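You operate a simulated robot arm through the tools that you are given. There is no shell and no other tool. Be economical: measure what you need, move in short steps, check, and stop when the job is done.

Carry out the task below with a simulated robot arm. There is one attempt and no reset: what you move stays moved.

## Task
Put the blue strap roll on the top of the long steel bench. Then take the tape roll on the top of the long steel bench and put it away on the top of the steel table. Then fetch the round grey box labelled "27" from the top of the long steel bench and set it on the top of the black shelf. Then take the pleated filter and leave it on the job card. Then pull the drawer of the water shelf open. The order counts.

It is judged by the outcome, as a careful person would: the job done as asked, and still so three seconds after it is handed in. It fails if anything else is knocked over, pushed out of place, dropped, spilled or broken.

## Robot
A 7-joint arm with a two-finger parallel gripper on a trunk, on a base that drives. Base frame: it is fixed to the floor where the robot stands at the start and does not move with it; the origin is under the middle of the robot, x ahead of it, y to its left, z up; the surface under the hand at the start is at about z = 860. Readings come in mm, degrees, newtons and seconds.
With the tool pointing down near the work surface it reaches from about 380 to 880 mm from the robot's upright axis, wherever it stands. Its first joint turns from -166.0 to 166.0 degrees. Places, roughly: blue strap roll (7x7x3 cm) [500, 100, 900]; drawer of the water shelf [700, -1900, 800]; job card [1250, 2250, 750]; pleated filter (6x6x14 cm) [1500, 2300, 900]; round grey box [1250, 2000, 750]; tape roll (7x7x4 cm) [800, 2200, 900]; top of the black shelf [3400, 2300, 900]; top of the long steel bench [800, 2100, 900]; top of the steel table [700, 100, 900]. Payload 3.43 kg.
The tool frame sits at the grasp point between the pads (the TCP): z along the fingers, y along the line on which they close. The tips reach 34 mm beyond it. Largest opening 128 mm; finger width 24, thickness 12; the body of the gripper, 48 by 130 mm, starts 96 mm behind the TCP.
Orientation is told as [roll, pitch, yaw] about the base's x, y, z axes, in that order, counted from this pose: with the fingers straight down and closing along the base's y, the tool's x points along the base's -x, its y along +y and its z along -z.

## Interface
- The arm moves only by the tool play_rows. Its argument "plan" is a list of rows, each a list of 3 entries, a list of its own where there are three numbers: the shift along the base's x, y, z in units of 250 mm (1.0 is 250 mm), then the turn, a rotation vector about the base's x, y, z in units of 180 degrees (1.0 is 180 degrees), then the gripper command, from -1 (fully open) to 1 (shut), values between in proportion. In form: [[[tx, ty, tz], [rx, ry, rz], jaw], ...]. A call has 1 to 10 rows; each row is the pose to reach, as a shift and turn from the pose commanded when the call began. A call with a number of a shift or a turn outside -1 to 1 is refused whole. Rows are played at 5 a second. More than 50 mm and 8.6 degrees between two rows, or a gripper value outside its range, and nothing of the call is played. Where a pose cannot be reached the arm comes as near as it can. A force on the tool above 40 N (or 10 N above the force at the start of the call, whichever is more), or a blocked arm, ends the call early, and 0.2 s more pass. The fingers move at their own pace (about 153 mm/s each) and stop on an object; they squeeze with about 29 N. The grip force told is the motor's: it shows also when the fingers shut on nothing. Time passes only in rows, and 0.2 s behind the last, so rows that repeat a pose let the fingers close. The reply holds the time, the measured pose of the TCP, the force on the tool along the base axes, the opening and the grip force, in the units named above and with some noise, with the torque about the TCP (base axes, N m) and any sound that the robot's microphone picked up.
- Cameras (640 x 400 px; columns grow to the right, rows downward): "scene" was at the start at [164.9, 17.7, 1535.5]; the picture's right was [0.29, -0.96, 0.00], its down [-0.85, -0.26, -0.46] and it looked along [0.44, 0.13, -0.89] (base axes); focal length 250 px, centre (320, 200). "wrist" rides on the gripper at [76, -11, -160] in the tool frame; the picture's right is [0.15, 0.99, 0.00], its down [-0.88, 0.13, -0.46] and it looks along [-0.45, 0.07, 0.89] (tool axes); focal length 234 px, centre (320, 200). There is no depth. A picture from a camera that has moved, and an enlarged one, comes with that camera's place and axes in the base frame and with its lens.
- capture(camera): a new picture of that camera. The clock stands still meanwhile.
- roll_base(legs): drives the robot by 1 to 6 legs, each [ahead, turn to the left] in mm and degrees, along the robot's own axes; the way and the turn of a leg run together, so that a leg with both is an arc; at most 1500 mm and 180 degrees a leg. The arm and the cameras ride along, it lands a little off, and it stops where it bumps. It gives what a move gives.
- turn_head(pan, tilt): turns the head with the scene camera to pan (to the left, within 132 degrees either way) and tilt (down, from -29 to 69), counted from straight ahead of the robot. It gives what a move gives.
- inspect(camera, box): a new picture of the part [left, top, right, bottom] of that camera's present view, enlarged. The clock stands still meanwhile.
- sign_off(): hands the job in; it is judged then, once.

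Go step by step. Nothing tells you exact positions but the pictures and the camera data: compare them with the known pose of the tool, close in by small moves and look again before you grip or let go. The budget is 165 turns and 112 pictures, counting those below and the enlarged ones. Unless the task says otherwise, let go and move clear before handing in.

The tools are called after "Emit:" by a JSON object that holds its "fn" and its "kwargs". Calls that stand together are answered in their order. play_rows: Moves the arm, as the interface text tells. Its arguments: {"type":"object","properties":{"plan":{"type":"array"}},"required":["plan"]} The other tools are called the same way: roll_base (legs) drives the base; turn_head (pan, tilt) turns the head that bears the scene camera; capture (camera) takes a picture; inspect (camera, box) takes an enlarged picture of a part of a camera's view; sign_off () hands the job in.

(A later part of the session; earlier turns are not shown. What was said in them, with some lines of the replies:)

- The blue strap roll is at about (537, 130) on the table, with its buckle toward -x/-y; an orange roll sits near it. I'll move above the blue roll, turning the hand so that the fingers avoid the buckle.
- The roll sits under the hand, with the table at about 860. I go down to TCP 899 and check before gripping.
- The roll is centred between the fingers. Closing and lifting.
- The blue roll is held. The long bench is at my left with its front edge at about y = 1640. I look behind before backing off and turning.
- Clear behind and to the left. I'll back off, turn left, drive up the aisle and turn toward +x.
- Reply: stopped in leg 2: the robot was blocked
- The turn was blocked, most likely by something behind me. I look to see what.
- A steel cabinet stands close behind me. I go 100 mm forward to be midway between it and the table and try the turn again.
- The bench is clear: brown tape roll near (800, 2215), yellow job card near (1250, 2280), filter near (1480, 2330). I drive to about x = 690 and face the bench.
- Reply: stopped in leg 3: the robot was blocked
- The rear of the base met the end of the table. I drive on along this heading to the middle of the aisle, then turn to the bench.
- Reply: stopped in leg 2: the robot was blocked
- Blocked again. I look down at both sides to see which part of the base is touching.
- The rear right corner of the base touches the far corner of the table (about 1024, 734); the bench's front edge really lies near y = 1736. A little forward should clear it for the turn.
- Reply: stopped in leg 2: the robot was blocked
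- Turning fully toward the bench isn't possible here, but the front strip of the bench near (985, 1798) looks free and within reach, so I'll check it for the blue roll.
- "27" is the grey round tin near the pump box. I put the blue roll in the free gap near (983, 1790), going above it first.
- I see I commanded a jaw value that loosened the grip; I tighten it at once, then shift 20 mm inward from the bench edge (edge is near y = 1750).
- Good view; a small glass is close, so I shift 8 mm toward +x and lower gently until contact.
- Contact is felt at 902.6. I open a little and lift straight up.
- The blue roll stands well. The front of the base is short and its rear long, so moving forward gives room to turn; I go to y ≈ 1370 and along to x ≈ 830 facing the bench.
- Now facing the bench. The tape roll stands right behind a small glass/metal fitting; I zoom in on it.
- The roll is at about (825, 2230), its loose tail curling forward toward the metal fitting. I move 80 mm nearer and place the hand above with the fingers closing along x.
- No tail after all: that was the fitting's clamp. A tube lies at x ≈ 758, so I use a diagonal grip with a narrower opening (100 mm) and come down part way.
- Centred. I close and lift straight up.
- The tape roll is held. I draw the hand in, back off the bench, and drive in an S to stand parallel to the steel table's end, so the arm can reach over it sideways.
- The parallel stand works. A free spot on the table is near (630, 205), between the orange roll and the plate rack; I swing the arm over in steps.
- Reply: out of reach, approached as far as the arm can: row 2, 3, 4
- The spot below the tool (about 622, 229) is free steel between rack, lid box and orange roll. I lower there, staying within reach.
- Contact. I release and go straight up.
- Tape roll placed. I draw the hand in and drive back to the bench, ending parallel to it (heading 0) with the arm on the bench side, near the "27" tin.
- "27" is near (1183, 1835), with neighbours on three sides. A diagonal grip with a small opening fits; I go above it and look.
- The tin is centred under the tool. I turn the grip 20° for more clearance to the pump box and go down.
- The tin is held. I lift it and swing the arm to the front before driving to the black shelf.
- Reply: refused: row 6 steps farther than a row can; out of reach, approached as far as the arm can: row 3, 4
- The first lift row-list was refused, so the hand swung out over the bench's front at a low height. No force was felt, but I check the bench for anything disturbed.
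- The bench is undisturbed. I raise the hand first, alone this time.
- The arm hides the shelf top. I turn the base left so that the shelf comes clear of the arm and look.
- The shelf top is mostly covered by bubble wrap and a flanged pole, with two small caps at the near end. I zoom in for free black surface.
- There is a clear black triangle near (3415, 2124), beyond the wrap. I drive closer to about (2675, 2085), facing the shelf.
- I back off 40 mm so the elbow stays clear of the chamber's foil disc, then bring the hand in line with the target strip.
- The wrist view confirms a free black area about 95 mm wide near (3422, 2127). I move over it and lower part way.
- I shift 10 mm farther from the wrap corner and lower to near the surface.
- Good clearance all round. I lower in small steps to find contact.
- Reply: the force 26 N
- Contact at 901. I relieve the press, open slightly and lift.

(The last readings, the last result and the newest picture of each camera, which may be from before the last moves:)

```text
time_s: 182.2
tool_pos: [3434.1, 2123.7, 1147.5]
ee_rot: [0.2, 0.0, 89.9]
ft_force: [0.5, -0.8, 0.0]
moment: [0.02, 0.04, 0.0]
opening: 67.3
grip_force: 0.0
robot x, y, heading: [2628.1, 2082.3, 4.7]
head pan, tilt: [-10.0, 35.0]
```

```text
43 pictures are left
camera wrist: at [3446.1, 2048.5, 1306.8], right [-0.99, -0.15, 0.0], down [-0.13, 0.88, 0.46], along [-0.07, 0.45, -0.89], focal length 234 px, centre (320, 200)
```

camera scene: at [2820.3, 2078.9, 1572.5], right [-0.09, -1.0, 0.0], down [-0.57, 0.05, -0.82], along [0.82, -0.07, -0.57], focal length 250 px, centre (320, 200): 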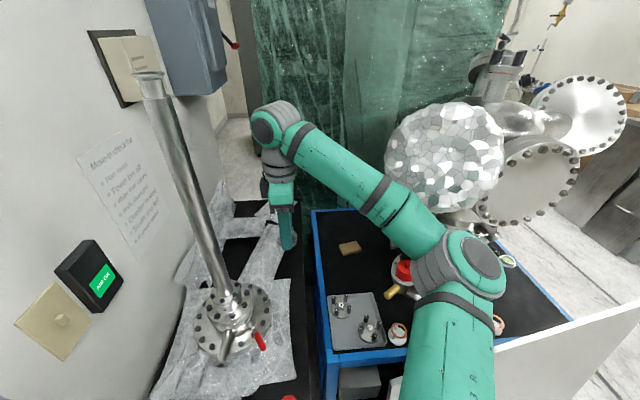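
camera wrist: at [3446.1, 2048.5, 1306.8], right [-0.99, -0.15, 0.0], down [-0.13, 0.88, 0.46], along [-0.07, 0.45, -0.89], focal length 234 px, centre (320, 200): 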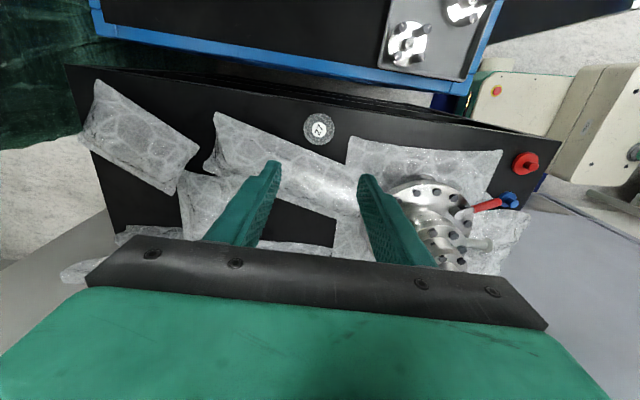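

The tin stands free on the shelf. Now I retract the hand straight back and drive to the right-hand end of the bench for the filter and job card.

Emit:
{"fn": "play_rows", "kwargs": {"plan": [[[-0.16, 0, 0.03], [0, 0, 0], -0.05], [[-0.33, 0, 0.06], [0, 0, 0], -0.05], [[-0.5, 0, 0.09], [0, 0, 0], -0.05], [[-0.67, 0, 0.1], [0, 0, 0], -0.05], [[-0.84, 0, 0.1], [0, 0, 0], -0.05], [[-1, 0, 0.1], [0, 0, 0], -0.05]]}}

Emit:
{"fn": "play_rows", "kwargs": {"plan": [[[-0.16, 0, 0], [0, 0, 0], -0.05], [[-0.33, 0, 0], [0, 0, 0], -0.05], [[-0.5, 0, 0], [0, 0, 0], -0.05], [[-0.6, 0, 0], [0, 0, 0], -0.05]]}}

Emit:
{"fn": "roll_base", "kwargs": {"legs": [[0, 15], [-400, 0], [0, 160], [300, 0]]}}

Emit:
{"fn": "turn_head", "kwargs": {"pan": -25, "tilt": 45}}

Emit:
{"fn": "capture", "kwargs": {"camera": "scene"}}

```text
time_s: 183.6
tool_pos: [3184.0, 2123.5, 1172.6]
ee_rot: [0.3, 0.0, 89.9]
ft_force: [-0.8, -0.6, 0.4]
moment: [0.01, 0.02, 0.01]
opening: 67.1
grip_force: 0.1
robot x, y, heading: [2630.7, 2078.6, 5.1]
head pan, tilt: [-10.0, 35.0]
```

```text
time_s: 184.6
tool_pos: [3033.2, 2121.0, 1172.1]
ee_rot: [0.2, 0.1, 89.9]
ft_force: [0.2, 0.3, -0.4]
moment: [0.05, 0.02, -0.01]
opening: 67.1
grip_force: 0.1
robot x, y, heading: [2629.9, 2078.0, 5.0]
head pan, tilt: [-10.0, 35.0]
```

```text
time_s: 189.9
tool_pos: [2572.7, 2200.3, 1172.5]
ee_rot: [0.2, -0.1, 123.0]
ft_force: [0.3, -0.2, 0.5]
moment: [0.0, -0.01, -0.01]
opening: 67.3
grip_force: 0.0
robot x, y, heading: [2261.1, 1940.8, 37.4]
head pan, tilt: [-10.0, 35.0]
stopped in leg 3: the robot was blocked; the commanded pose is now the measured one
```

```text
time_s: 190.7
tool_pos: [2571.6, 2200.7, 1172.5]
ee_rot: [0.1, -0.1, 123.1]
ft_force: [0.1, 0.2, -0.8]
moment: [-0.03, -0.02, 0.01]
opening: 67.0
grip_force: 0.0
robot x, y, heading: [2257.4, 1941.1, 37.4]
head pan, tilt: [-25.0, 45.0]
```

```text
42 pictures are left
camera scene: at [2418.9, 2023.2, 1557.7], right [0.22, -0.98, 0.0], down [-0.69, -0.15, -0.71], along [0.69, 0.15, -0.71], focal length 250 px, centre (320, 200)
```

scene: 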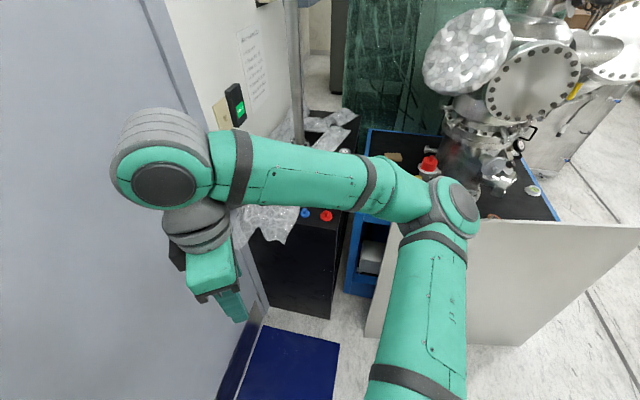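

The rear touched near the bench end. I straighten, move a bit forward, and turn there.

Emit:
{"fn": "roll_base", "kwargs": {"legs": [[0, -37.4], [115, 0], [0, 180]]}}

```text
time_s: 202.3
tool_pos: [1965.5, 1929.9, 1172.9]
ee_rot: [0.1, 0.0, -94.5]
ft_force: [-0.5, -0.6, -0.3]
moment: [-0.02, -0.01, 0.02]
opening: 67.1
grip_force: 0.1
robot x, y, heading: [2374.0, 1948.1, 180.0]
head pan, tilt: [-25.0, 45.0]
```

Emit:
{"fn": "roll_base", "kwargs": {"legs": [[400, 0]]}}

Emit:
{"fn": "turn_head", "kwargs": {"pan": -30, "tilt": 45}}

Emit:
{"fn": "capture", "kwargs": {"camera": "scene"}}

```text
time_s: 204.8
tool_pos: [1565.7, 1933.2, 1171.8]
ee_rot: [0.2, 0.0, -94.6]
ft_force: [-0.8, -0.3, 0.2]
moment: [-0.03, 0.03, -0.03]
opening: 67.1
grip_force: 0.1
robot x, y, heading: [1975.6, 1944.1, 179.6]
head pan, tilt: [-25.0, 45.0]
```

```text
time_s: 205.4
tool_pos: [1566.4, 1932.5, 1170.9]
ee_rot: [0.1, -0.1, -94.6]
ft_force: [-0.3, -1.2, 0.4]
moment: [0.03, 0.0, 0.0]
opening: 67.3
grip_force: 0.1
robot x, y, heading: [1972.3, 1942.1, 179.6]
head pan, tilt: [-30.0, 45.0]
```

```text
41 pictures are left
camera scene: at [1797.2, 1986.0, 1557.7], right [0.5, 0.86, 0.0], down [0.61, -0.36, -0.71], along [-0.61, 0.36, -0.71], focal length 250 px, centre (320, 200)
```

scene: 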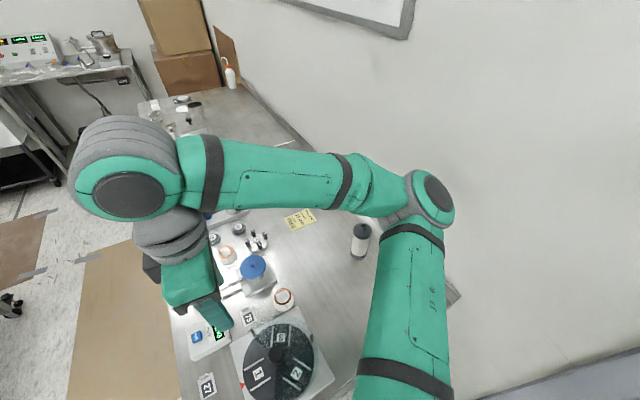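

The filter stands at about (1479, 2315), the card at about (1241, 2225). To keep the elbow well off the wall I shift the base to about (1936, 1840).

Emit:
{"fn": "roll_base", "kwargs": {"legs": [[0, -20], [-300, 0], [0, 20], [320, 0]]}}

Emit:
{"fn": "turn_head", "kwargs": {"pan": -40, "tilt": 40}}

Emit:
{"fn": "capture", "kwargs": {"camera": "scene"}}

```text
time_s: 211.6
tool_pos: [1533.0, 1831.2, 1172.9]
ee_rot: [0.1, 0.0, -94.9]
ft_force: [-0.4, 0.1, -0.3]
moment: [0.0, 0.03, 0.01]
opening: 67.2
grip_force: 0.1
robot x, y, heading: [1941.0, 1843.6, 180.0]
head pan, tilt: [-30.0, 45.0]
```

```text
time_s: 212.3
tool_pos: [1533.9, 1829.2, 1172.3]
ee_rot: [0.1, -0.1, -94.8]
ft_force: [-0.9, -0.5, -0.2]
moment: [0.01, 0.03, -0.02]
opening: 67.4
grip_force: 0.1
robot x, y, heading: [1943.1, 1843.2, 179.9]
head pan, tilt: [-40.0, 40.0]
```

```text
40 pictures are left
camera scene: at [1769.1, 1896.1, 1564.9], right [0.65, 0.76, 0.0], down [0.49, -0.41, -0.77], along [-0.59, 0.49, -0.64], focal length 250 px, centre (320, 200)
```

scene: 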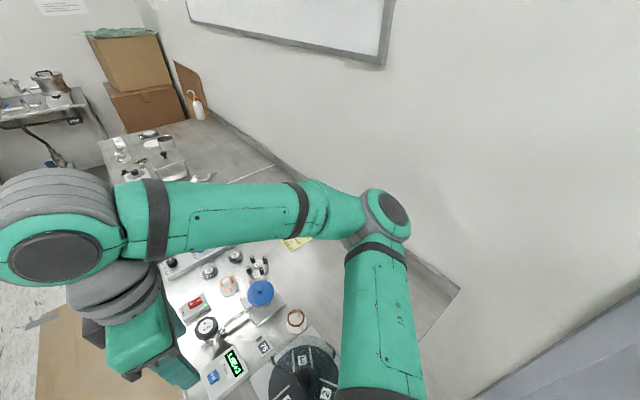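

Emit:
{"fn": "play_rows", "kwargs": {"plan": [[[-0.015, 0.143, 0], [0, 0, -0.034], -1], [[-0.03, 0.286, 0], [0, 0, -0.067], -1], [[-0.045, 0.429, 0], [0, 0, -0.101], -1], [[-0.06, 0.571, 0], [0, 0, -0.134], -1], [[-0.075, 0.714, 0], [0, 0, -0.168], -1], [[-0.09, 0.857, 0], [0, 0, -0.201], -1], [[-0.1, 1, 0], [0, 0, -0.235], -1]]}}

Emit:
{"fn": "play_rows", "kwargs": {"plan": [[[-0.02, 0.12, 0], [0, 0, -0.04], -1], [[-0.04, 0.24, 0], [0, 0, -0.08], -1], [[-0.06, 0.36, 0], [0, 0, -0.12], -1], [[-0.08, 0.48, 0], [0, 0, -0.16], -1], [[-0.1, 0.6, 0], [0, 0, -0.2], -1], [[-0.12, 0.7, 0], [0, 0, -0.238], -1]]}}

Emit:
{"fn": "capture", "kwargs": {"camera": "wrist"}}

Emit:
{"fn": "capture", "kwargs": {"camera": "scene"}}

```text
time_s: 213.9
tool_pos: [1507.1, 2081.6, 1174.2]
ee_rot: [0.2, 0.0, -137.2]
ft_force: [0.0, 0.0, -0.1]
moment: [0.05, 0.01, 0.03]
opening: 127.9
grip_force: 0.0
robot x, y, heading: [1939.5, 1841.6, 179.6]
head pan, tilt: [-40.0, 40.0]
```

```text
time_s: 215.3
tool_pos: [1477.8, 2257.0, 1172.9]
ee_rot: [0.1, 0.0, 179.9]
ft_force: [-0.6, 0.0, -0.5]
moment: [-0.02, -0.01, 0.0]
opening: 128.2
grip_force: 0.0
robot x, y, heading: [1939.9, 1843.4, 179.6]
head pan, tilt: [-40.0, 40.0]
```

```text
39 pictures are left
camera wrist: at [1555.2, 2268.3, 1332.4], right [0.15, -0.99, 0.0], down [-0.88, -0.13, 0.46], along [-0.45, -0.07, -0.89], focal length 234 px, centre (320, 200)
```

wrist: 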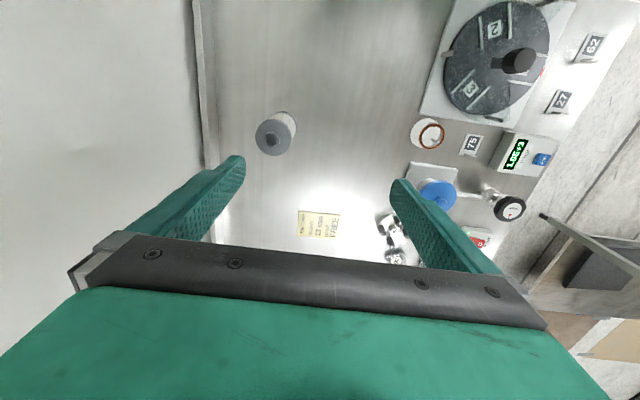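

```text
38 pictures are left
camera scene: at [1769.2, 1896.1, 1565.0], right [0.65, 0.76, 0.0], down [0.49, -0.42, -0.77], along [-0.58, 0.49, -0.64], focal length 250 px, centre (320, 200)
```

scene: 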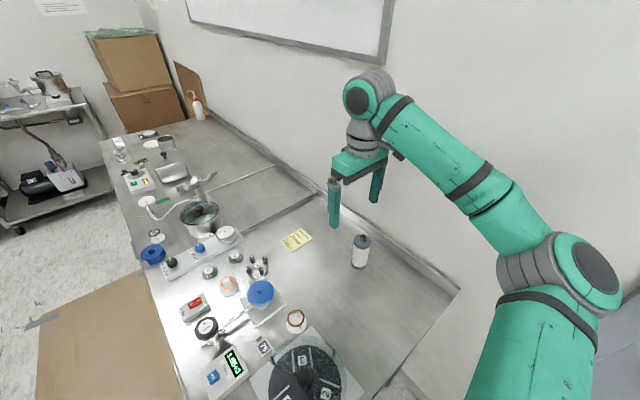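

Filter top at about (1475, 2320); card centre about (1250, 2228). I move over the filter and come down partly.

Emit:
{"fn": "play_rows", "kwargs": {"plan": [[[-0.01, 0.12, 0], [0, 0, 0], -1], [[-0.012, 0.25, 0], [0, 0, 0], -1], [[-0.012, 0.25, -0.18], [0, 0, 0], -1], [[-0.012, 0.25, -0.36], [0, 0, 0], -1], [[-0.012, 0.25, -0.5], [0, 0, 0], -1]]}}

Emit:
{"fn": "capture", "kwargs": {"camera": "wrist"}}

```text
time_s: 216.5
tool_pos: [1474.5, 2318.6, 1047.3]
ee_rot: [0.0, 0.0, -180.0]
ft_force: [-0.1, 0.1, -0.6]
moment: [-0.01, 0.05, 0.02]
opening: 128.1
grip_force: 0.0
robot x, y, heading: [1938.8, 1840.1, 179.6]
head pan, tilt: [-40.0, 40.0]
```

```text
37 pictures are left
camera wrist: at [1552.5, 2330.7, 1206.6], right [0.15, -0.99, 0.0], down [-0.88, -0.13, 0.46], along [-0.45, -0.07, -0.89], focal length 234 px, centre (320, 200)
```

wrist: 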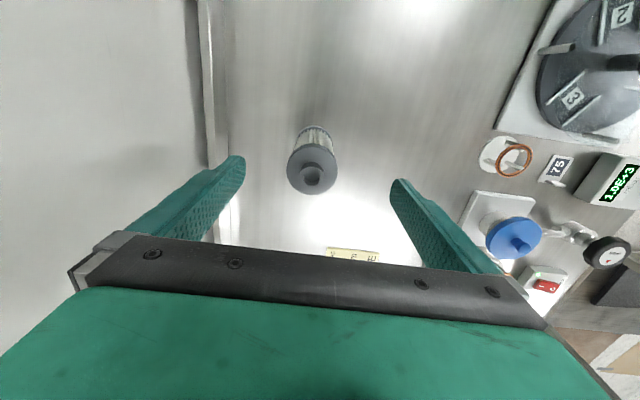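

Emit:
{"fn": "play_rows", "kwargs": {"plan": [[[0.012, 0.024, 0], [0, 0, 0], -1], [[0.012, 0.024, -0.16], [0, 0, 0], -1], [[0.012, 0.024, -0.32], [0, 0, 0], -1], [[0.012, 0.024, -0.43], [0, 0, 0], -1]]}}

Emit:
{"fn": "capture", "kwargs": {"camera": "wrist"}}

Emit:
{"fn": "inspect", "kwargs": {"camera": "scene", "box": [280, 150, 460, 310]}}

```text
time_s: 217.5
tool_pos: [1477.8, 2323.3, 938.6]
ee_rot: [0.1, 0.0, -180.0]
ft_force: [-0.7, -0.3, 0.1]
moment: [0.03, -0.02, -0.01]
opening: 127.9
grip_force: 0.1
robot x, y, heading: [1937.5, 1844.4, 179.7]
head pan, tilt: [-40.0, 40.0]
```

```text
36 pictures are left
camera wrist: at [1555.1, 2336.3, 1098.8], right [0.15, -0.99, 0.0], down [-0.88, -0.13, 0.46], along [-0.45, -0.07, -0.89], focal length 234 px, centre (320, 200)
```

wrist: 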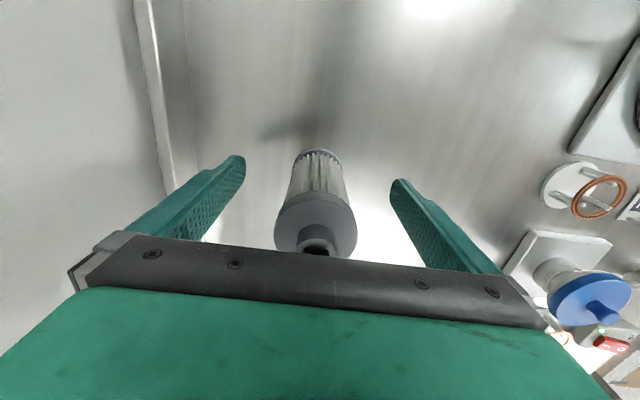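

```text
2.50 times, centred on (370, 230) of scene
camera zoom: at [1769.3, 1896.2, 1565.0], right [0.65, 0.76, 0.0], down [0.49, -0.42, -0.77], along [-0.58, 0.49, -0.64], focal length 625 px, centre (195, 125)
```

zoom: 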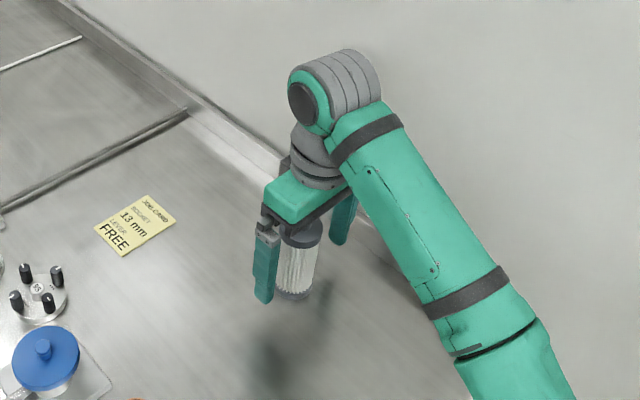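

The filter is centred between the fingers. Closing and a small lift.

Emit:
{"fn": "play_rows", "kwargs": {"plan": [[[0, 0.01, 0], [0, 0, 0], -0.5], [[0, 0.01, 0], [0, 0, 0], 0], [[0, 0.01, 0], [0, 0, 0], 1], [[0, 0.01, 0], [0, 0, 0], 1], [[0, 0.01, 0], [0, 0, 0], 1], [[0, 0.01, 0.06], [0, 0, 0], 1], [[0, 0.01, 0.2], [0, 0, 0], 1], [[0, 0.01, 0.36], [0, 0, 0], 1]]}}

Emit:
{"fn": "capture", "kwargs": {"camera": "wrist"}}

Emit:
{"fn": "inspect", "kwargs": {"camera": "scene", "box": [280, 150, 460, 310]}}

```text
time_s: 219.3
tool_pos: [1478.2, 2326.2, 1029.5]
ee_rot: [0.2, -0.2, -180.1]
ft_force: [-0.1, -0.3, -1.2]
moment: [-0.05, -0.04, 0.03]
opening: 50.8
grip_force: 29.4
robot x, y, heading: [1935.7, 1842.1, 179.9]
head pan, tilt: [-40.0, 40.0]
```

```text
34 pictures are left
camera wrist: at [1554.6, 2339.2, 1188.7], right [0.15, -0.99, 0.0], down [-0.88, -0.13, 0.46], along [-0.45, -0.07, -0.89], focal length 234 px, centre (320, 200)
```

wrist: 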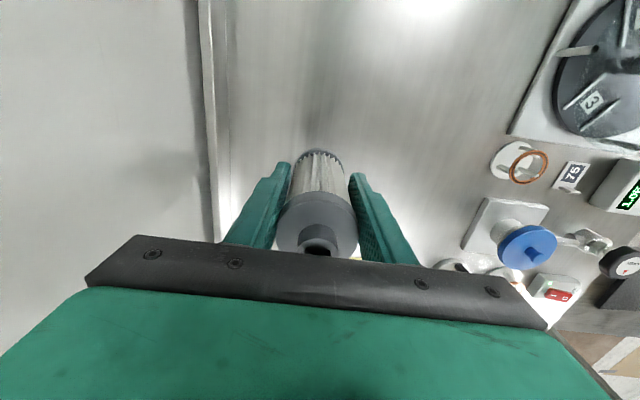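

```text
2.50 times, centred on (370, 230) of scene
camera zoom: at [1769.0, 1896.4, 1564.9], right [0.65, 0.76, 0.0], down [0.49, -0.42, -0.77], along [-0.58, 0.49, -0.64], focal length 625 px, centre (195, 125)
```

zoom: 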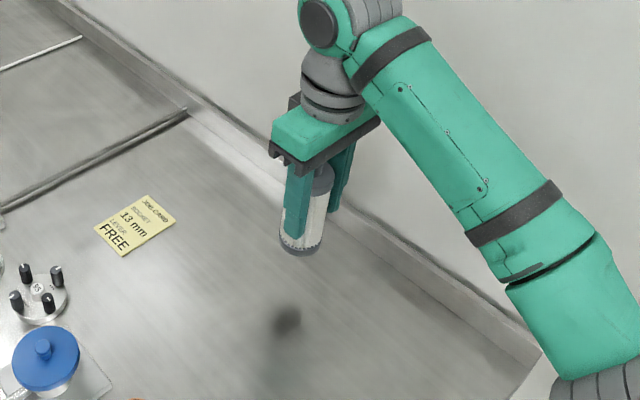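

The filter is held upright. I carry it over the job card.

Emit:
{"fn": "play_rows", "kwargs": {"plan": [[[-0.15, -0.065, 0], [0, 0, 0], 1], [[-0.3, -0.13, 0], [0, 0, 0], 1], [[-0.45, -0.195, 0], [0, 0, 0], 1], [[-0.6, -0.26, 0], [0, 0, 0], 1], [[-0.75, -0.325, 0], [0, 0, 0], 1], [[-0.9, -0.39, 0], [0, 0, 0], 1], [[-0.9, -0.39, -0.12], [0, 0, 0], 1]]}}

Emit:
{"fn": "capture", "kwargs": {"camera": "wrist"}}

Emit:
{"fn": "inspect", "kwargs": {"camera": "scene", "box": [220, 150, 400, 310]}}

```text
time_s: 220.9
tool_pos: [1252.5, 2227.9, 1000.3]
ee_rot: [0.2, -0.1, -179.9]
ft_force: [1.2, -0.5, -1.1]
moment: [0.04, 0.0, -0.01]
opening: 50.9
grip_force: 29.0
robot x, y, heading: [1941.3, 1843.8, 179.6]
head pan, tilt: [-40.0, 40.0]
```

```text
32 pictures are left
camera wrist: at [1329.8, 2241.6, 1160.3], right [0.15, -0.99, 0.0], down [-0.88, -0.13, 0.46], along [-0.45, -0.07, -0.89], focal length 234 px, centre (320, 200)
```

wrist: 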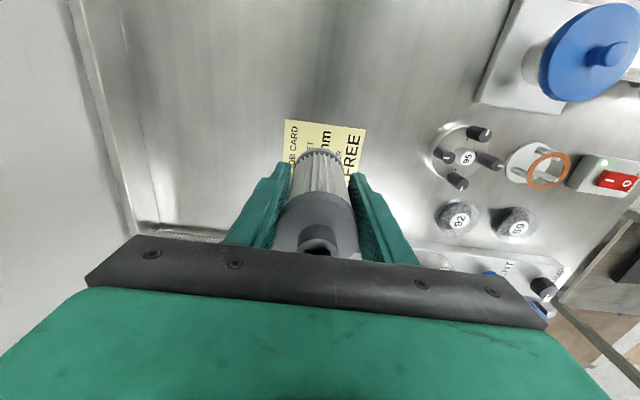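

```text
2.50 times, centred on (310, 230) of scene
camera zoom: at [1769.2, 1896.2, 1564.9], right [0.65, 0.76, 0.0], down [0.49, -0.42, -0.77], along [-0.58, 0.49, -0.64], focal length 625 px, centre (345, 125)
```

zoom: 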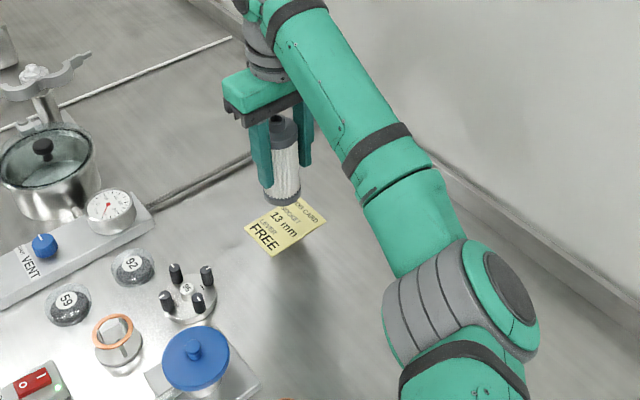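

The card spans x 1208–1284, y 2173–2277, so its centre is under the tool. I lower the filter onto it.

Emit:
{"fn": "play_rows", "kwargs": {"plan": [[[-0.02, -0.002, -0.08], [0, 0, 0], 1], [[-0.02, -0.002, -0.16], [0, 0, 0], 1], [[-0.02, -0.002, -0.21], [0, 0, 0], 1], [[-0.02, -0.002, -0.226], [0, 0, 0], 1]]}}

```text
time_s: 221.9
tool_pos: [1248.1, 2229.4, 943.0]
ee_rot: [0.1, 0.0, -180.0]
ft_force: [0.1, -0.1, -1.7]
moment: [0.0, -0.01, -0.02]
opening: 51.1
grip_force: 28.8
robot x, y, heading: [1939.2, 1842.2, 179.5]
head pan, tilt: [-40.0, 40.0]
```

Emit:
{"fn": "play_rows", "kwargs": {"plan": [[[0, 0, -0.008], [0, 0, 0], 1], [[0, 0, -0.014], [0, 0, 0], 1], [[0, 0, -0.018], [0, 0, 0], 1]]}}

Emit:
{"fn": "inspect", "kwargs": {"camera": "scene", "box": [220, 150, 400, 310]}}

```text
time_s: 222.7
tool_pos: [1248.0, 2228.8, 942.4]
ee_rot: [0.0, -0.1, -180.0]
ft_force: [1.7, 0.1, 28.9]
moment: [-0.04, -0.04, 0.03]
opening: 50.9
grip_force: 29.2
robot x, y, heading: [1938.9, 1843.1, 179.9]
head pan, tilt: [-40.0, 40.0]
```

```text
2.50 times, centred on (310, 230) of scene
camera zoom: at [1770.0, 1895.7, 1565.1], right [0.65, 0.76, 0.0], down [0.49, -0.41, -0.77], along [-0.59, 0.49, -0.64], focal length 625 px, centre (345, 125)
```

zoom: 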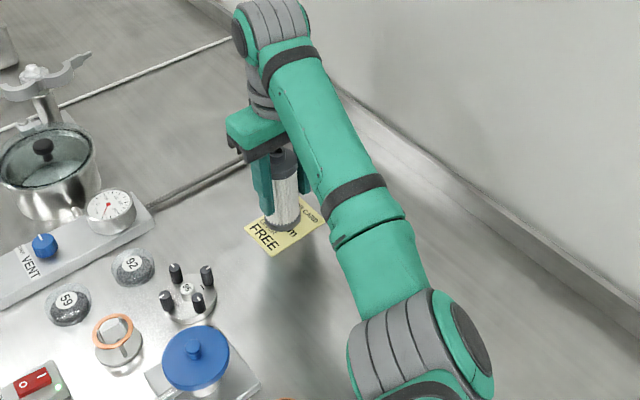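

Seated on the card. I ease the press, open and lift clear.

Emit:
{"fn": "play_rows", "kwargs": {"plan": [[[0, 0, 0.012], [0, 0, 0], 1], [[0, 0, 0.012], [0, 0, 0], 0.15], [[0, 0, 0.012], [0, 0, 0], -0.1], [[0, 0, 0.012], [0, 0, 0], -0.5], [[0, 0, 0.012], [0, 0, 0], -0.5], [[0, 0, 0.2], [0, 0, 0], -0.5], [[0, 0, 0.4], [0, 0, 0], -0.5], [[0, 0, 0.6], [0, 0, 0], -0.5], [[0, 0, 0.8], [0, 0, 0], -0.5], [[0, 0, 0.95], [0, 0, 0], -0.5]]}}

Emit:
{"fn": "inspect", "kwargs": {"camera": "scene", "box": [220, 150, 400, 310]}}

Emit:
{"fn": "capture", "kwargs": {"camera": "wrist"}}

```text
time_s: 224.9
tool_pos: [1247.9, 2229.1, 1177.9]
ee_rot: [0.1, 0.0, 180.0]
ft_force: [-0.5, 0.5, 0.4]
moment: [-0.07, -0.03, -0.02]
opening: 95.8
grip_force: 0.1
robot x, y, heading: [1936.1, 1842.1, 179.9]
head pan, tilt: [-40.0, 40.0]
```

```text
2.50 times, centred on (310, 230) of scene
camera zoom: at [1768.9, 1896.4, 1564.9], right [0.65, 0.76, 0.0], down [0.49, -0.42, -0.77], along [-0.58, 0.49, -0.64], focal length 625 px, centre (345, 125)
```

zoom: 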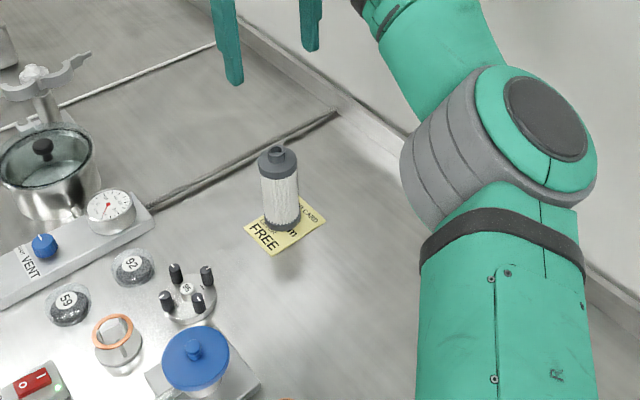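

```text
28 pictures are left
camera wrist: at [1324.7, 2242.0, 1336.5], right [0.15, -0.99, 0.0], down [-0.88, -0.13, 0.46], along [-0.45, -0.07, -0.89], focal length 234 px, centre (320, 200)
```

wrist: 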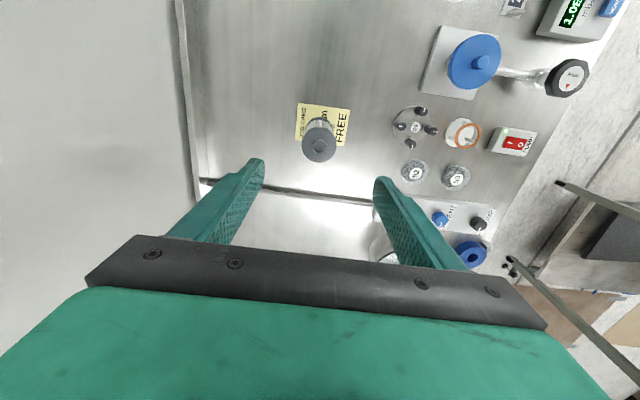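

The filter stands upright on the job card. Last is the drawer of the water shelf near (727, -1875). I draw the hand in first.

Emit:
{"fn": "play_rows", "kwargs": {"plan": [[[0.12, -0.14, 0], [0, 0, 0], -0.5], [[0.24, -0.28, 0], [0, 0, 0], -0.5], [[0.36, -0.42, 0], [0, 0, 0], -0.5], [[0.48, -0.56, 0], [0, 0, 0], -0.5], [[0.6, -0.7, 0], [0, 0, 0], -0.5], [[0.72, -0.84, 0], [0, 0, 0], -0.5], [[0.84, -0.98, 0], [0, 0, 0], -0.5]]}}

Emit:
{"fn": "play_rows", "kwargs": {"plan": [[[0.1, -0.12, 0], [0, 0, 0], -0.5], [[0.2, -0.24, 0], [0, 0, 0], -0.5], [[0.28, -0.36, 0], [0, 0, 0], -0.5]]}}

Emit:
{"fn": "roll_base", "kwargs": {"legs": [[-360, 0], [0, 75], [1500, 0], [1500, 0]]}}

```text
time_s: 226.5
tool_pos: [1458.2, 1982.6, 1176.0]
ee_rot: [0.2, 0.0, 180.0]
ft_force: [-0.3, 0.7, -0.2]
moment: [0.0, 0.0, -0.01]
opening: 96.0
grip_force: 0.0
robot x, y, heading: [1939.0, 1839.0, 179.8]
head pan, tilt: [-40.0, 40.0]
```

```text
time_s: 227.3
tool_pos: [1528.7, 1892.3, 1176.4]
ee_rot: [0.1, 0.0, 179.9]
ft_force: [0.6, 0.3, 0.7]
moment: [-0.01, -0.01, 0.01]
opening: 96.3
grip_force: 0.0
robot x, y, heading: [1941.4, 1843.7, 179.8]
head pan, tilt: [-40.0, 40.0]
```

```text
time_s: 247.4
tool_pos: [1381.6, -1453.5, 1177.4]
ee_rot: [0.1, 0.0, -104.8]
ft_force: [0.1, 0.3, -0.4]
moment: [0.0, -0.01, -0.01]
opening: 95.8
grip_force: 0.1
robot x, y, heading: [1538.5, -1069.0, -104.8]
head pan, tilt: [-40.0, 40.0]
```

Emit:
{"fn": "roll_base", "kwargs": {"legs": [[0, -75.2], [800, 0], [0, 90]]}}

Emit:
{"fn": "turn_head", "kwargs": {"pan": 0, "tilt": 35}}

Emit:
{"fn": "capture", "kwargs": {"camera": "scene"}}

```text
time_s: 259.6
tool_pos: [689.7, -1480.2, 1177.4]
ee_rot: [0.0, 0.0, -90.3]
ft_force: [0.2, -0.3, 0.4]
moment: [-0.01, 0.01, -0.02]
opening: 96.0
grip_force: 0.0
robot x, y, heading: [741.5, -1068.0, -90.3]
head pan, tilt: [-40.0, 40.0]
```

```text
time_s: 260.7
tool_pos: [689.7, -1480.7, 1176.6]
ee_rot: [0.1, 0.0, -90.2]
ft_force: [-0.6, -0.6, -0.3]
moment: [0.02, 0.02, -0.02]
opening: 95.9
grip_force: 0.1
robot x, y, heading: [739.9, -1070.8, -90.6]
head pan, tilt: [0.0, 35.0]
```

```text
27 pictures are left
camera scene: at [739.3, -1262.2, 1572.5], right [-1.0, 0.01, 0.0], down [0.0, 0.57, -0.82], along [-0.01, -0.82, -0.57], focal length 250 px, centre (320, 200)
```

scene: 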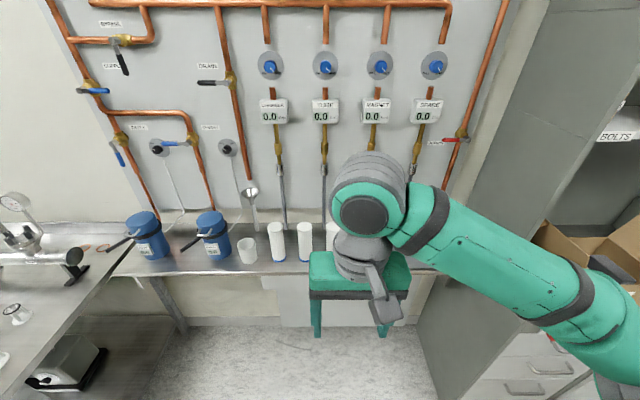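

The arm hides the drawer; I swing the hand aside and look.

Emit:
{"fn": "play_rows", "kwargs": {"plan": [[[0.16, 0, 0], [0, 0, 0], -0.5], [[0.33, 0, 0], [0, 0, 0], -0.5], [[0.5, 0, 0], [0, 0, 0], -0.5], [[0.67, 0, 0], [0, 0, 0], -0.5], [[0.84, 0, 0], [0, 0, 0], -0.5], [[1, 0, 0], [0, 0, 0], -0.5]]}}

Emit:
{"fn": "inspect", "kwargs": {"camera": "scene", "box": [200, 220, 440, 370]}}

```text
time_s: 262.1
tool_pos: [938.6, -1480.1, 1176.7]
ee_rot: [0.0, 0.1, -90.2]
ft_force: [-0.4, 0.4, -0.6]
moment: [0.02, -0.05, -0.02]
opening: 96.1
grip_force: 0.0
robot x, y, heading: [742.0, -1070.3, -90.7]
head pan, tilt: [0.0, 35.0]
```

```text
2.67 times, centred on (320, 295) of scene
camera zoom: at [738.9, -1262.2, 1572.5], right [-1.0, 0.01, 0.0], down [0.0, 0.57, -0.82], along [-0.01, -0.82, -0.57], focal length 667 px, centre (320, -53)
```

zoom: 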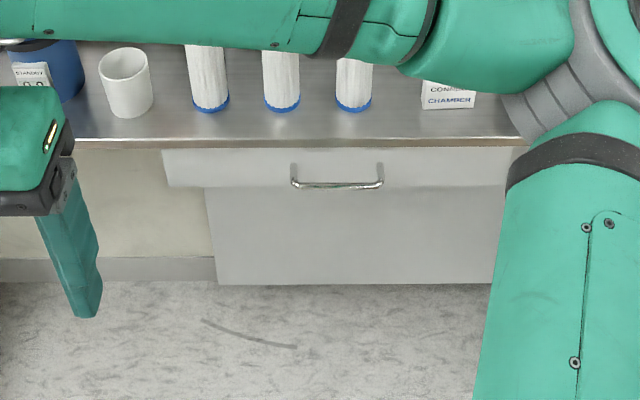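

The drawer handle is a horizontal bow near (706, -1805, 816). I back up slightly, then bring the hand in front and turn it so it can point at the handle horizontally, closing vertically.

Emit:
{"fn": "roll_base", "kwargs": {"legs": [[-40, 0]]}}

Emit:
{"fn": "play_rows", "kwargs": {"plan": [[[-0.09, -0.07, -0.04], [0, 0, 0.047], -0.5], [[-0.18, -0.14, -0.08], [0, 0, 0.094], -0.5], [[-0.27, -0.21, -0.12], [0, 0, 0.141], -0.5], [[-0.36, -0.28, -0.16], [0, 0, 0.188], -0.5], [[-0.45, -0.35, -0.2], [0, 0, 0.235], -0.5], [[-0.54, -0.42, -0.24], [0, 0, 0.282], -0.5], [[-0.63, -0.49, -0.28], [0, 0, 0.329], -0.5], [[-0.72, -0.56, -0.32], [0, 0, 0.376], -0.5], [[-0.81, -0.63, -0.36], [0, 0, 0.423], -0.5], [[-0.92, -0.7, -0.4], [0, 0, 0.47], -0.5]]}}

```text
time_s: 263.0
tool_pos: [937.7, -1438.5, 1175.9]
ee_rot: [0.1, -0.1, -90.2]
ft_force: [-0.2, 0.0, 0.1]
moment: [-0.01, 0.0, 0.0]
opening: 95.8
grip_force: 0.0
robot x, y, heading: [744.0, -1024.1, -90.2]
head pan, tilt: [0.0, 35.0]
```

```text
time_s: 265.2
tool_pos: [707.3, -1612.1, 1077.6]
ee_rot: [0.1, 0.0, -5.5]
ft_force: [-0.1, 0.1, -1.1]
moment: [-0.02, 0.02, -0.01]
opening: 95.7
grip_force: 0.0
robot x, y, heading: [742.5, -1029.7, -90.5]
head pan, tilt: [0.0, 35.0]
```

Emit:
{"fn": "play_rows", "kwargs": {"plan": [[[0, -0.035, -0.05], [-0.047, 0, 0], -0.5], [[0, -0.07, -0.1], [-0.094, 0, 0], -0.5], [[0, -0.105, -0.15], [-0.141, 0, 0], -0.5], [[0, -0.14, -0.2], [-0.188, 0, 0], -0.5], [[0, -0.175, -0.25], [-0.235, 0, 0], -0.5], [[0, -0.21, -0.3], [-0.282, 0, 0], -0.5], [[0, -0.245, -0.35], [-0.329, 0, 0], -0.5], [[0, -0.28, -0.4], [-0.376, 0, 0], -0.5], [[0, -0.315, -0.45], [-0.423, 0, 0], -0.5], [[0, -0.35, -0.5], [-0.47, 0, 0], -0.5]]}}

Emit:
{"fn": "capture", "kwargs": {"camera": "wrist"}}

Emit:
{"fn": "capture", "kwargs": {"camera": "scene"}}

```text
time_s: 267.4
tool_pos: [708.9, -1702.0, 952.2]
ee_rot: [-84.7, -5.4, -0.5]
ft_force: [0.5, 0.4, 0.3]
moment: [0.02, -0.01, 0.0]
opening: 96.0
grip_force: 0.1
robot x, y, heading: [742.8, -1028.5, -90.2]
head pan, tilt: [0.0, 35.0]
```

```text
25 pictures are left
camera wrist: at [633.1, -1540.9, 970.6], right [-0.05, 0.09, -0.99], down [0.89, 0.46, 0.0], along [0.46, -0.88, -0.11], focal length 234 px, centre (320, 200)
```

wrist: 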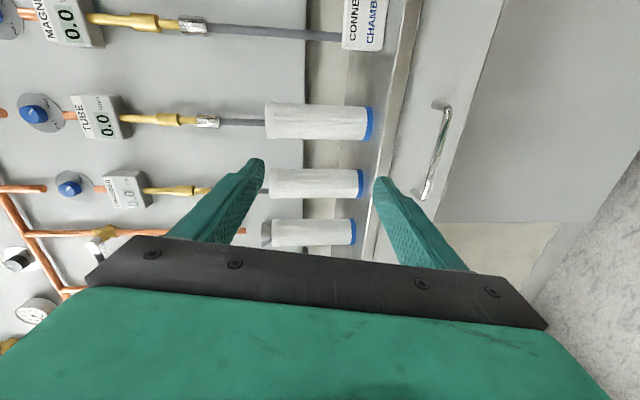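

```text
24 pictures are left
camera scene: at [739.7, -1219.8, 1572.5], right [-1.0, 0.01, 0.0], down [0.0, 0.57, -0.82], along [0.0, -0.82, -0.57], focal length 250 px, centre (320, 200)
```

scene: 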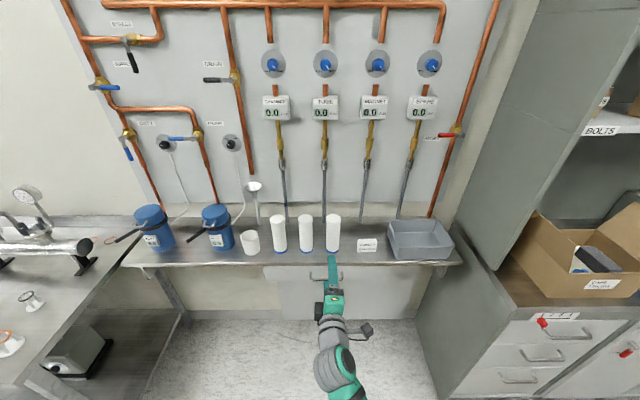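

The bar lies near (715, -1830, 781), x 657–783. I level the hand, lower it to that height with a 44 mm opening, and check.

Emit:
{"fn": "play_rows", "kwargs": {"plan": [[[0.005, 0, -0.12], [-0.008, 0.008, 0], 0.3125], [[0.01, 0, -0.25], [-0.016, 0.016, 0], 0.3125], [[0.015, 0, -0.38], [-0.024, 0.024, 0], 0.3125], [[0.02, 0, -0.51], [-0.03, 0.031, 0], 0.3125], [[0.024, 0, -0.62], [-0.03, 0.031, 0], 0.3125], [[0.024, 0, -0.684], [-0.03, 0.031, 0], 0.3125]]}}

Emit:
{"fn": "capture", "kwargs": {"camera": "wrist"}}

Emit:
{"fn": "inspect", "kwargs": {"camera": "scene", "box": [260, 220, 400, 320]}}

```text
time_s: 268.8
tool_pos: [715.0, -1701.5, 780.1]
ee_rot: [-89.9, -0.1, -0.1]
ft_force: [0.4, -0.6, 0.5]
moment: [0.0, 0.0, 0.0]
opening: 43.9
grip_force: 0.1
robot x, y, heading: [742.7, -1027.6, -90.2]
head pan, tilt: [0.0, 35.0]
```

```text
23 pictures are left
camera wrist: at [640.5, -1539.8, 791.7], right [-0.15, 0.0, -0.99], down [0.88, 0.45, -0.13], along [0.45, -0.89, -0.07], focal length 234 px, centre (320, 200)
```

wrist: 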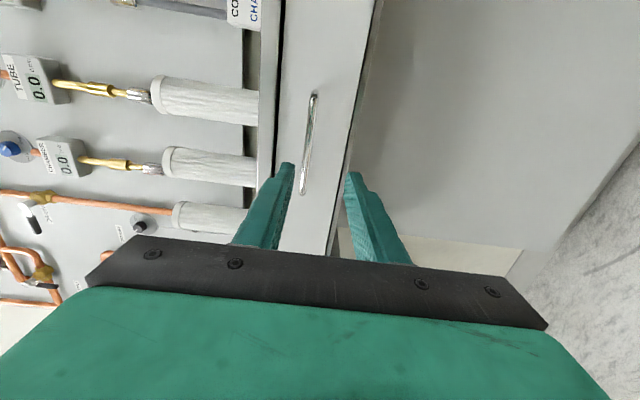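

```text
4.00 times, centred on (330, 270) of scene
camera zoom: at [739.8, -1219.8, 1572.5], right [-1.0, 0.01, 0.0], down [0.0, 0.57, -0.82], along [0.0, -0.82, -0.57], focal length 1000 px, centre (280, -80)
```

zoom: 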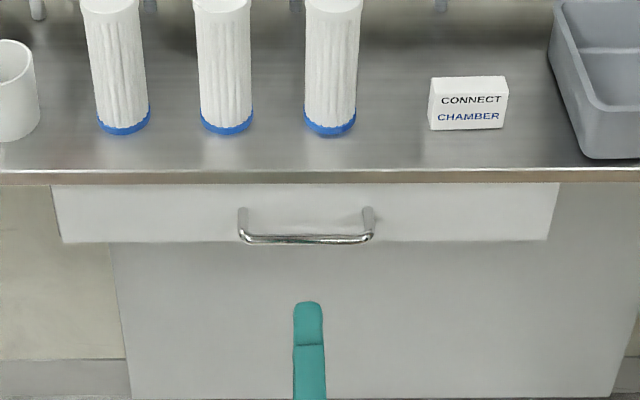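

The bar is at about z = 794, y = -1818. I raise 13 mm, narrow the opening to stay under the counter lip, and move in.

Emit:
{"fn": "play_rows", "kwargs": {"plan": [[[0, 0, 0.054], [0, 0, 0], 0.4375], [[0, -0.12, 0.054], [0, 0, 0], 0.4375], [[0, -0.24, 0.054], [0, 0, 0], 0.4375], [[0, -0.28, 0.054], [0, 0, 0], 0.4375]]}}

Emit:
{"fn": "capture", "kwargs": {"camera": "wrist"}}

Emit:
{"fn": "inspect", "kwargs": {"camera": "scene", "box": [260, 220, 400, 320]}}

```text
time_s: 269.8
tool_pos: [713.7, -1770.2, 794.7]
ee_rot: [-89.8, 0.0, -0.3]
ft_force: [-0.1, 0.0, -0.2]
moment: [0.0, -0.01, 0.01]
opening: 36.2
grip_force: 0.0
robot x, y, heading: [740.6, -1031.4, -90.3]
head pan, tilt: [0.0, 35.0]
```

```text
21 pictures are left
camera wrist: at [640.1, -1609.7, 805.6], right [-0.14, 0.0, -0.99], down [0.88, 0.45, -0.13], along [0.45, -0.89, -0.07], focal length 234 px, centre (320, 200)
```

wrist: 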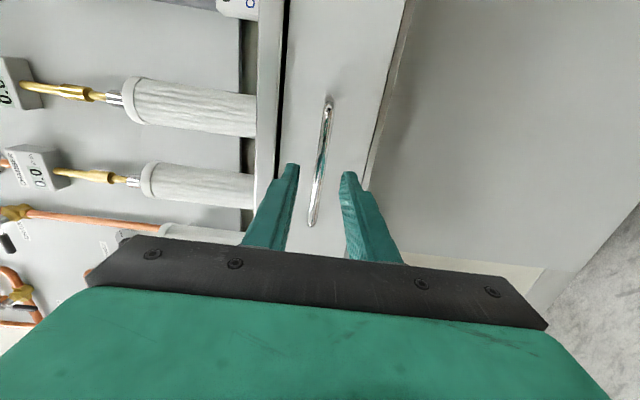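

```text
4.00 times, centred on (330, 270) of scene
camera zoom: at [739.7, -1219.8, 1572.5], right [-1.0, 0.01, 0.0], down [0.0, 0.57, -0.82], along [0.0, -0.82, -0.57], focal length 1000 px, centre (280, -80)
```

zoom: 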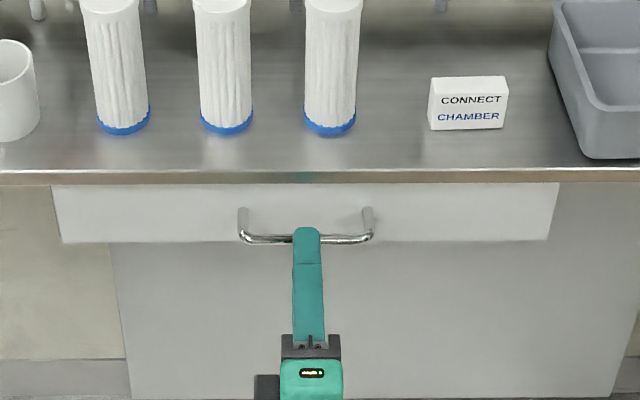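

The bar is lined up between the fingers. I advance 36 mm and close on it.

Emit:
{"fn": "play_rows", "kwargs": {"plan": [[[0, -0.07, 0], [0, 0, 0], 0.4375], [[0, -0.14, 0], [0, 0, 0], 0.4375], [[0, -0.14, 0], [0, 0, 0], 0.4375], [[0, -0.14, 0], [0, 0, 0], 1], [[0, -0.14, 0], [0, 0, 0], 1], [[0, -0.14, 0], [0, 0, 0], 1]]}}

Emit:
{"fn": "capture", "kwargs": {"camera": "wrist"}}

```text
time_s: 271.2
tool_pos: [714.1, -1804.6, 796.2]
ee_rot: [-89.9, -0.1, -0.2]
ft_force: [1.2, -0.6, 3.3]
moment: [-0.02, 0.07, 0.19]
opening: 9.8
grip_force: 43.9
robot x, y, heading: [739.0, -1025.6, -90.2]
head pan, tilt: [0.0, 35.0]
```

```text
19 pictures are left
camera wrist: at [640.6, -1644.3, 806.2], right [-0.15, 0.0, -0.99], down [0.88, 0.45, -0.13], along [0.45, -0.89, -0.07], focal length 234 px, centre (320, 200)
```

wrist: 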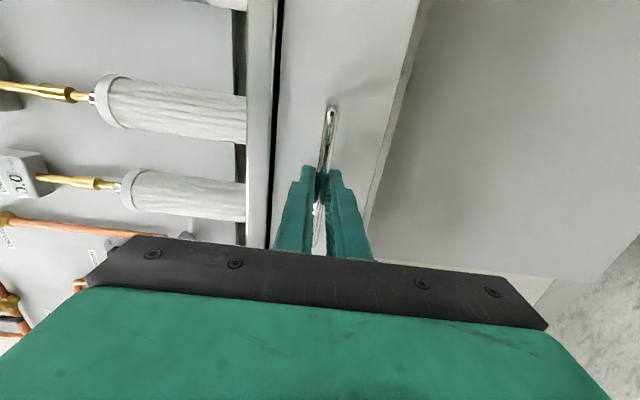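

The bar is gripped. I pull gently along +y.

Emit:
{"fn": "play_rows", "kwargs": {"plan": [[[0, 0.04, 0], [0, 0, 0], 1], [[0, 0.08, 0], [0, 0, 0], 1], [[0, 0.12, 0], [0, 0, 0], 1], [[0, 0.17, 0], [0, 0, 0], 1], [[0, 0.22, 0], [0, 0, 0], 1], [[0, 0.27, 0], [0, 0, 0], 1], [[0, 0.32, 0], [0, 0, 0], 1]]}}

Emit:
{"fn": "inspect", "kwargs": {"camera": "scene", "box": [240, 200, 420, 340]}}

```text
time_s: 272.8
tool_pos: [714.7, -1725.1, 795.1]
ee_rot: [-90.1, -0.1, -0.3]
ft_force: [3.8, -0.3, 14.6]
moment: [-0.09, 0.19, -0.18]
opening: 9.9
grip_force: 43.3
robot x, y, heading: [743.2, -1026.9, -90.1]
head pan, tilt: [0.0, 35.0]
```

```text
2.86 times, centred on (330, 270) of scene
camera zoom: at [739.9, -1219.3, 1572.6], right [-1.0, 0.01, 0.0], down [0.0, 0.57, -0.82], along [0.0, -0.82, -0.57], focal length 714 px, centre (291, 0)
```

zoom: 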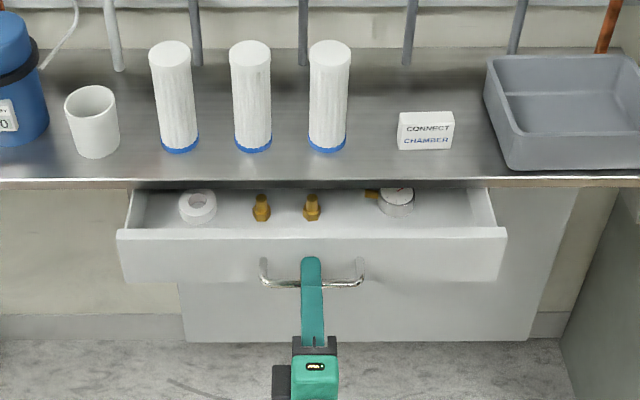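

The drawer is opening smoothly, with small items inside, so I keep pulling slowly.

Emit:
{"fn": "play_rows", "kwargs": {"plan": [[[0, 0.04, 0.006], [0, 0, 0], 1], [[0, 0.08, 0.006], [0, 0, 0], 1], [[0, 0.12, 0.006], [0, 0, 0], 1], [[0, 0.16, 0.006], [0, 0, 0], 1], [[0, 0.2, 0.006], [0, 0, 0], 1], [[0, 0.24, 0.006], [0, 0, 0], 1], [[0, 0.28, 0.006], [0, 0, 0], 1], [[0, 0.32, 0.006], [0, 0, 0], 1], [[0, 0.36, 0.006], [0, 0, 0], 1]]}}

Emit:
{"fn": "inspect", "kwargs": {"camera": "scene", "box": [240, 200, 420, 340]}}

```text
time_s: 274.8
tool_pos: [714.3, -1635.4, 795.0]
ee_rot: [-89.7, -0.1, -0.2]
ft_force: [3.9, -1.0, -15.1]
moment: [0.07, 0.07, -0.32]
opening: 10.0
grip_force: 43.8
robot x, y, heading: [739.6, -1021.6, -90.5]
head pan, tilt: [0.0, 35.0]
```

```text
2.86 times, centred on (330, 270) of scene
camera zoom: at [739.9, -1220.2, 1572.5], right [-1.0, 0.01, 0.0], down [0.0, 0.57, -0.82], along [0.0, -0.82, -0.57], focal length 714 px, centre (291, 0)
```

zoom: 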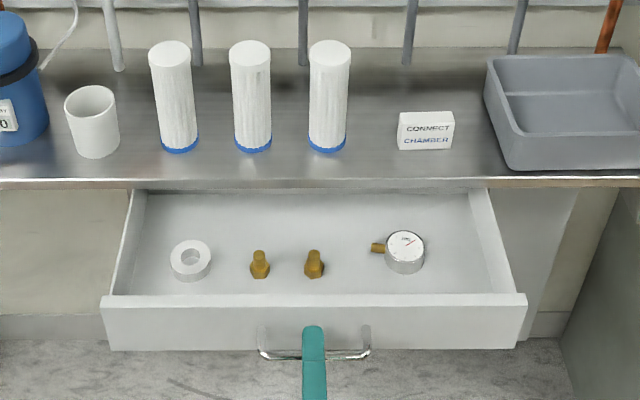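

Open by about 170 mm. I pull a bit more, stopping at any resistance.

Emit:
{"fn": "play_rows", "kwargs": {"plan": [[[0, 0.03, -0.003], [0, 0, 0], 1], [[0, 0.06, -0.003], [0, 0, 0], 1], [[0, 0.09, -0.003], [0, 0, 0], 1], [[0, 0.12, -0.003], [0, 0, 0], 1], [[0, 0.15, -0.003], [0, 0, 0], 1], [[0, 0.18, -0.003], [0, 0, 0], 1]]}}

```text
time_s: 275.6
tool_pos: [713.9, -1613.9, 796.4]
ee_rot: [-89.9, -0.2, -0.3]
ft_force: [3.8, -27.7, -7.6]
moment: [0.06, 0.18, 0.7]
opening: 9.5
grip_force: 43.2
robot x, y, heading: [739.3, -1026.7, -90.2]
head pan, tilt: [0.0, 35.0]
stopped in row 4: the force on the tool passed its limit at 50 N (the readings are from after the stop); the commanded pose is now the measured one
```

The drawer reached its end stop. I ease off, open the fingers and withdraw.

Emit:
{"fn": "play_rows", "kwargs": {"plan": [[[0, -0.012, 0], [0, 0, 0], 1], [[0, -0.012, 0], [0, 0, 0], 0.6], [[0, -0.012, 0], [0, 0, 0], 0.4375], [[0, -0.012, 0], [0, 0, 0], 0.4375], [[0, 0.06, 0], [0, 0, 0], 0.4375], [[0, 0.12, 0], [0, 0, 0], 0.4375], [[0, 0.2, 0], [0, 0, 0], 0.4375], [[0, 0.28, 0], [0, 0, 0], 0.4375]]}}

Emit:
{"fn": "inspect", "kwargs": {"camera": "scene", "box": [240, 200, 420, 340]}}

Emit:
{"fn": "capture", "kwargs": {"camera": "wrist"}}

```text
time_s: 277.4
tool_pos: [714.4, -1555.1, 798.7]
ee_rot: [-90.0, -0.1, -0.2]
ft_force: [-0.6, -0.7, -0.3]
moment: [0.03, -0.03, 0.02]
opening: 35.9
grip_force: 0.1
out of reach, approached as far as the arm can: row 8
robot x, y, heading: [742.0, -1026.6, -90.3]
head pan, tilt: [0.0, 35.0]
```

```text
2.86 times, centred on (330, 270) of scene
camera zoom: at [739.7, -1219.9, 1572.5], right [-1.0, 0.01, 0.0], down [0.0, 0.57, -0.82], along [0.0, -0.82, -0.57], focal length 714 px, centre (291, 0)
```

zoom: 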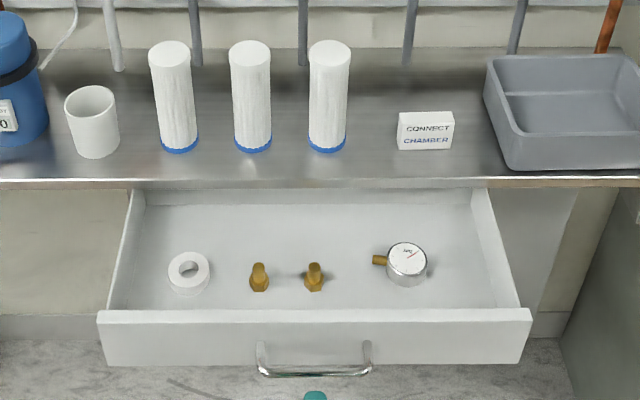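

```text
15 pictures are left
camera wrist: at [640.9, -1394.0, 809.1], right [-0.14, 0.0, -0.99], down [0.88, 0.45, -0.13], along [0.45, -0.89, -0.07], focal length 234 px, centre (320, 200)
```

wrist: 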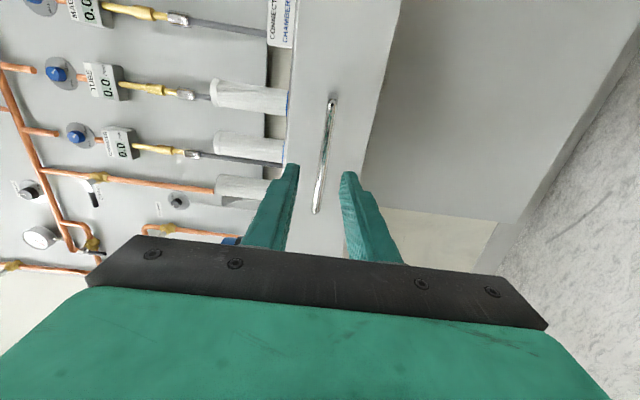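

The drawer is fully open, its contents are standing as before, and the hand is clear of the handle. All five jobs were done in order, so I hand in.

Emit:
{"fn": "sign_off", "kwargs": {}}

```text
The job is handed in.
```

All five tasks were completed in the order you gave:
1. The blue strap roll is on the long steel bench.
2. The tape roll is on the steel table.
3. The round grey box "27" is on the black shelf.
4. The pleated filter is standing on the job card.
5. The drawer of the water shelf is pulled open to its stop.

While I carried the box, the hand crossed the front of the bench lower than planned after a lift was refused; a check picture showed nothing disturbed. The base also bumped to a stop several times while turning, with no sign that anything moved.
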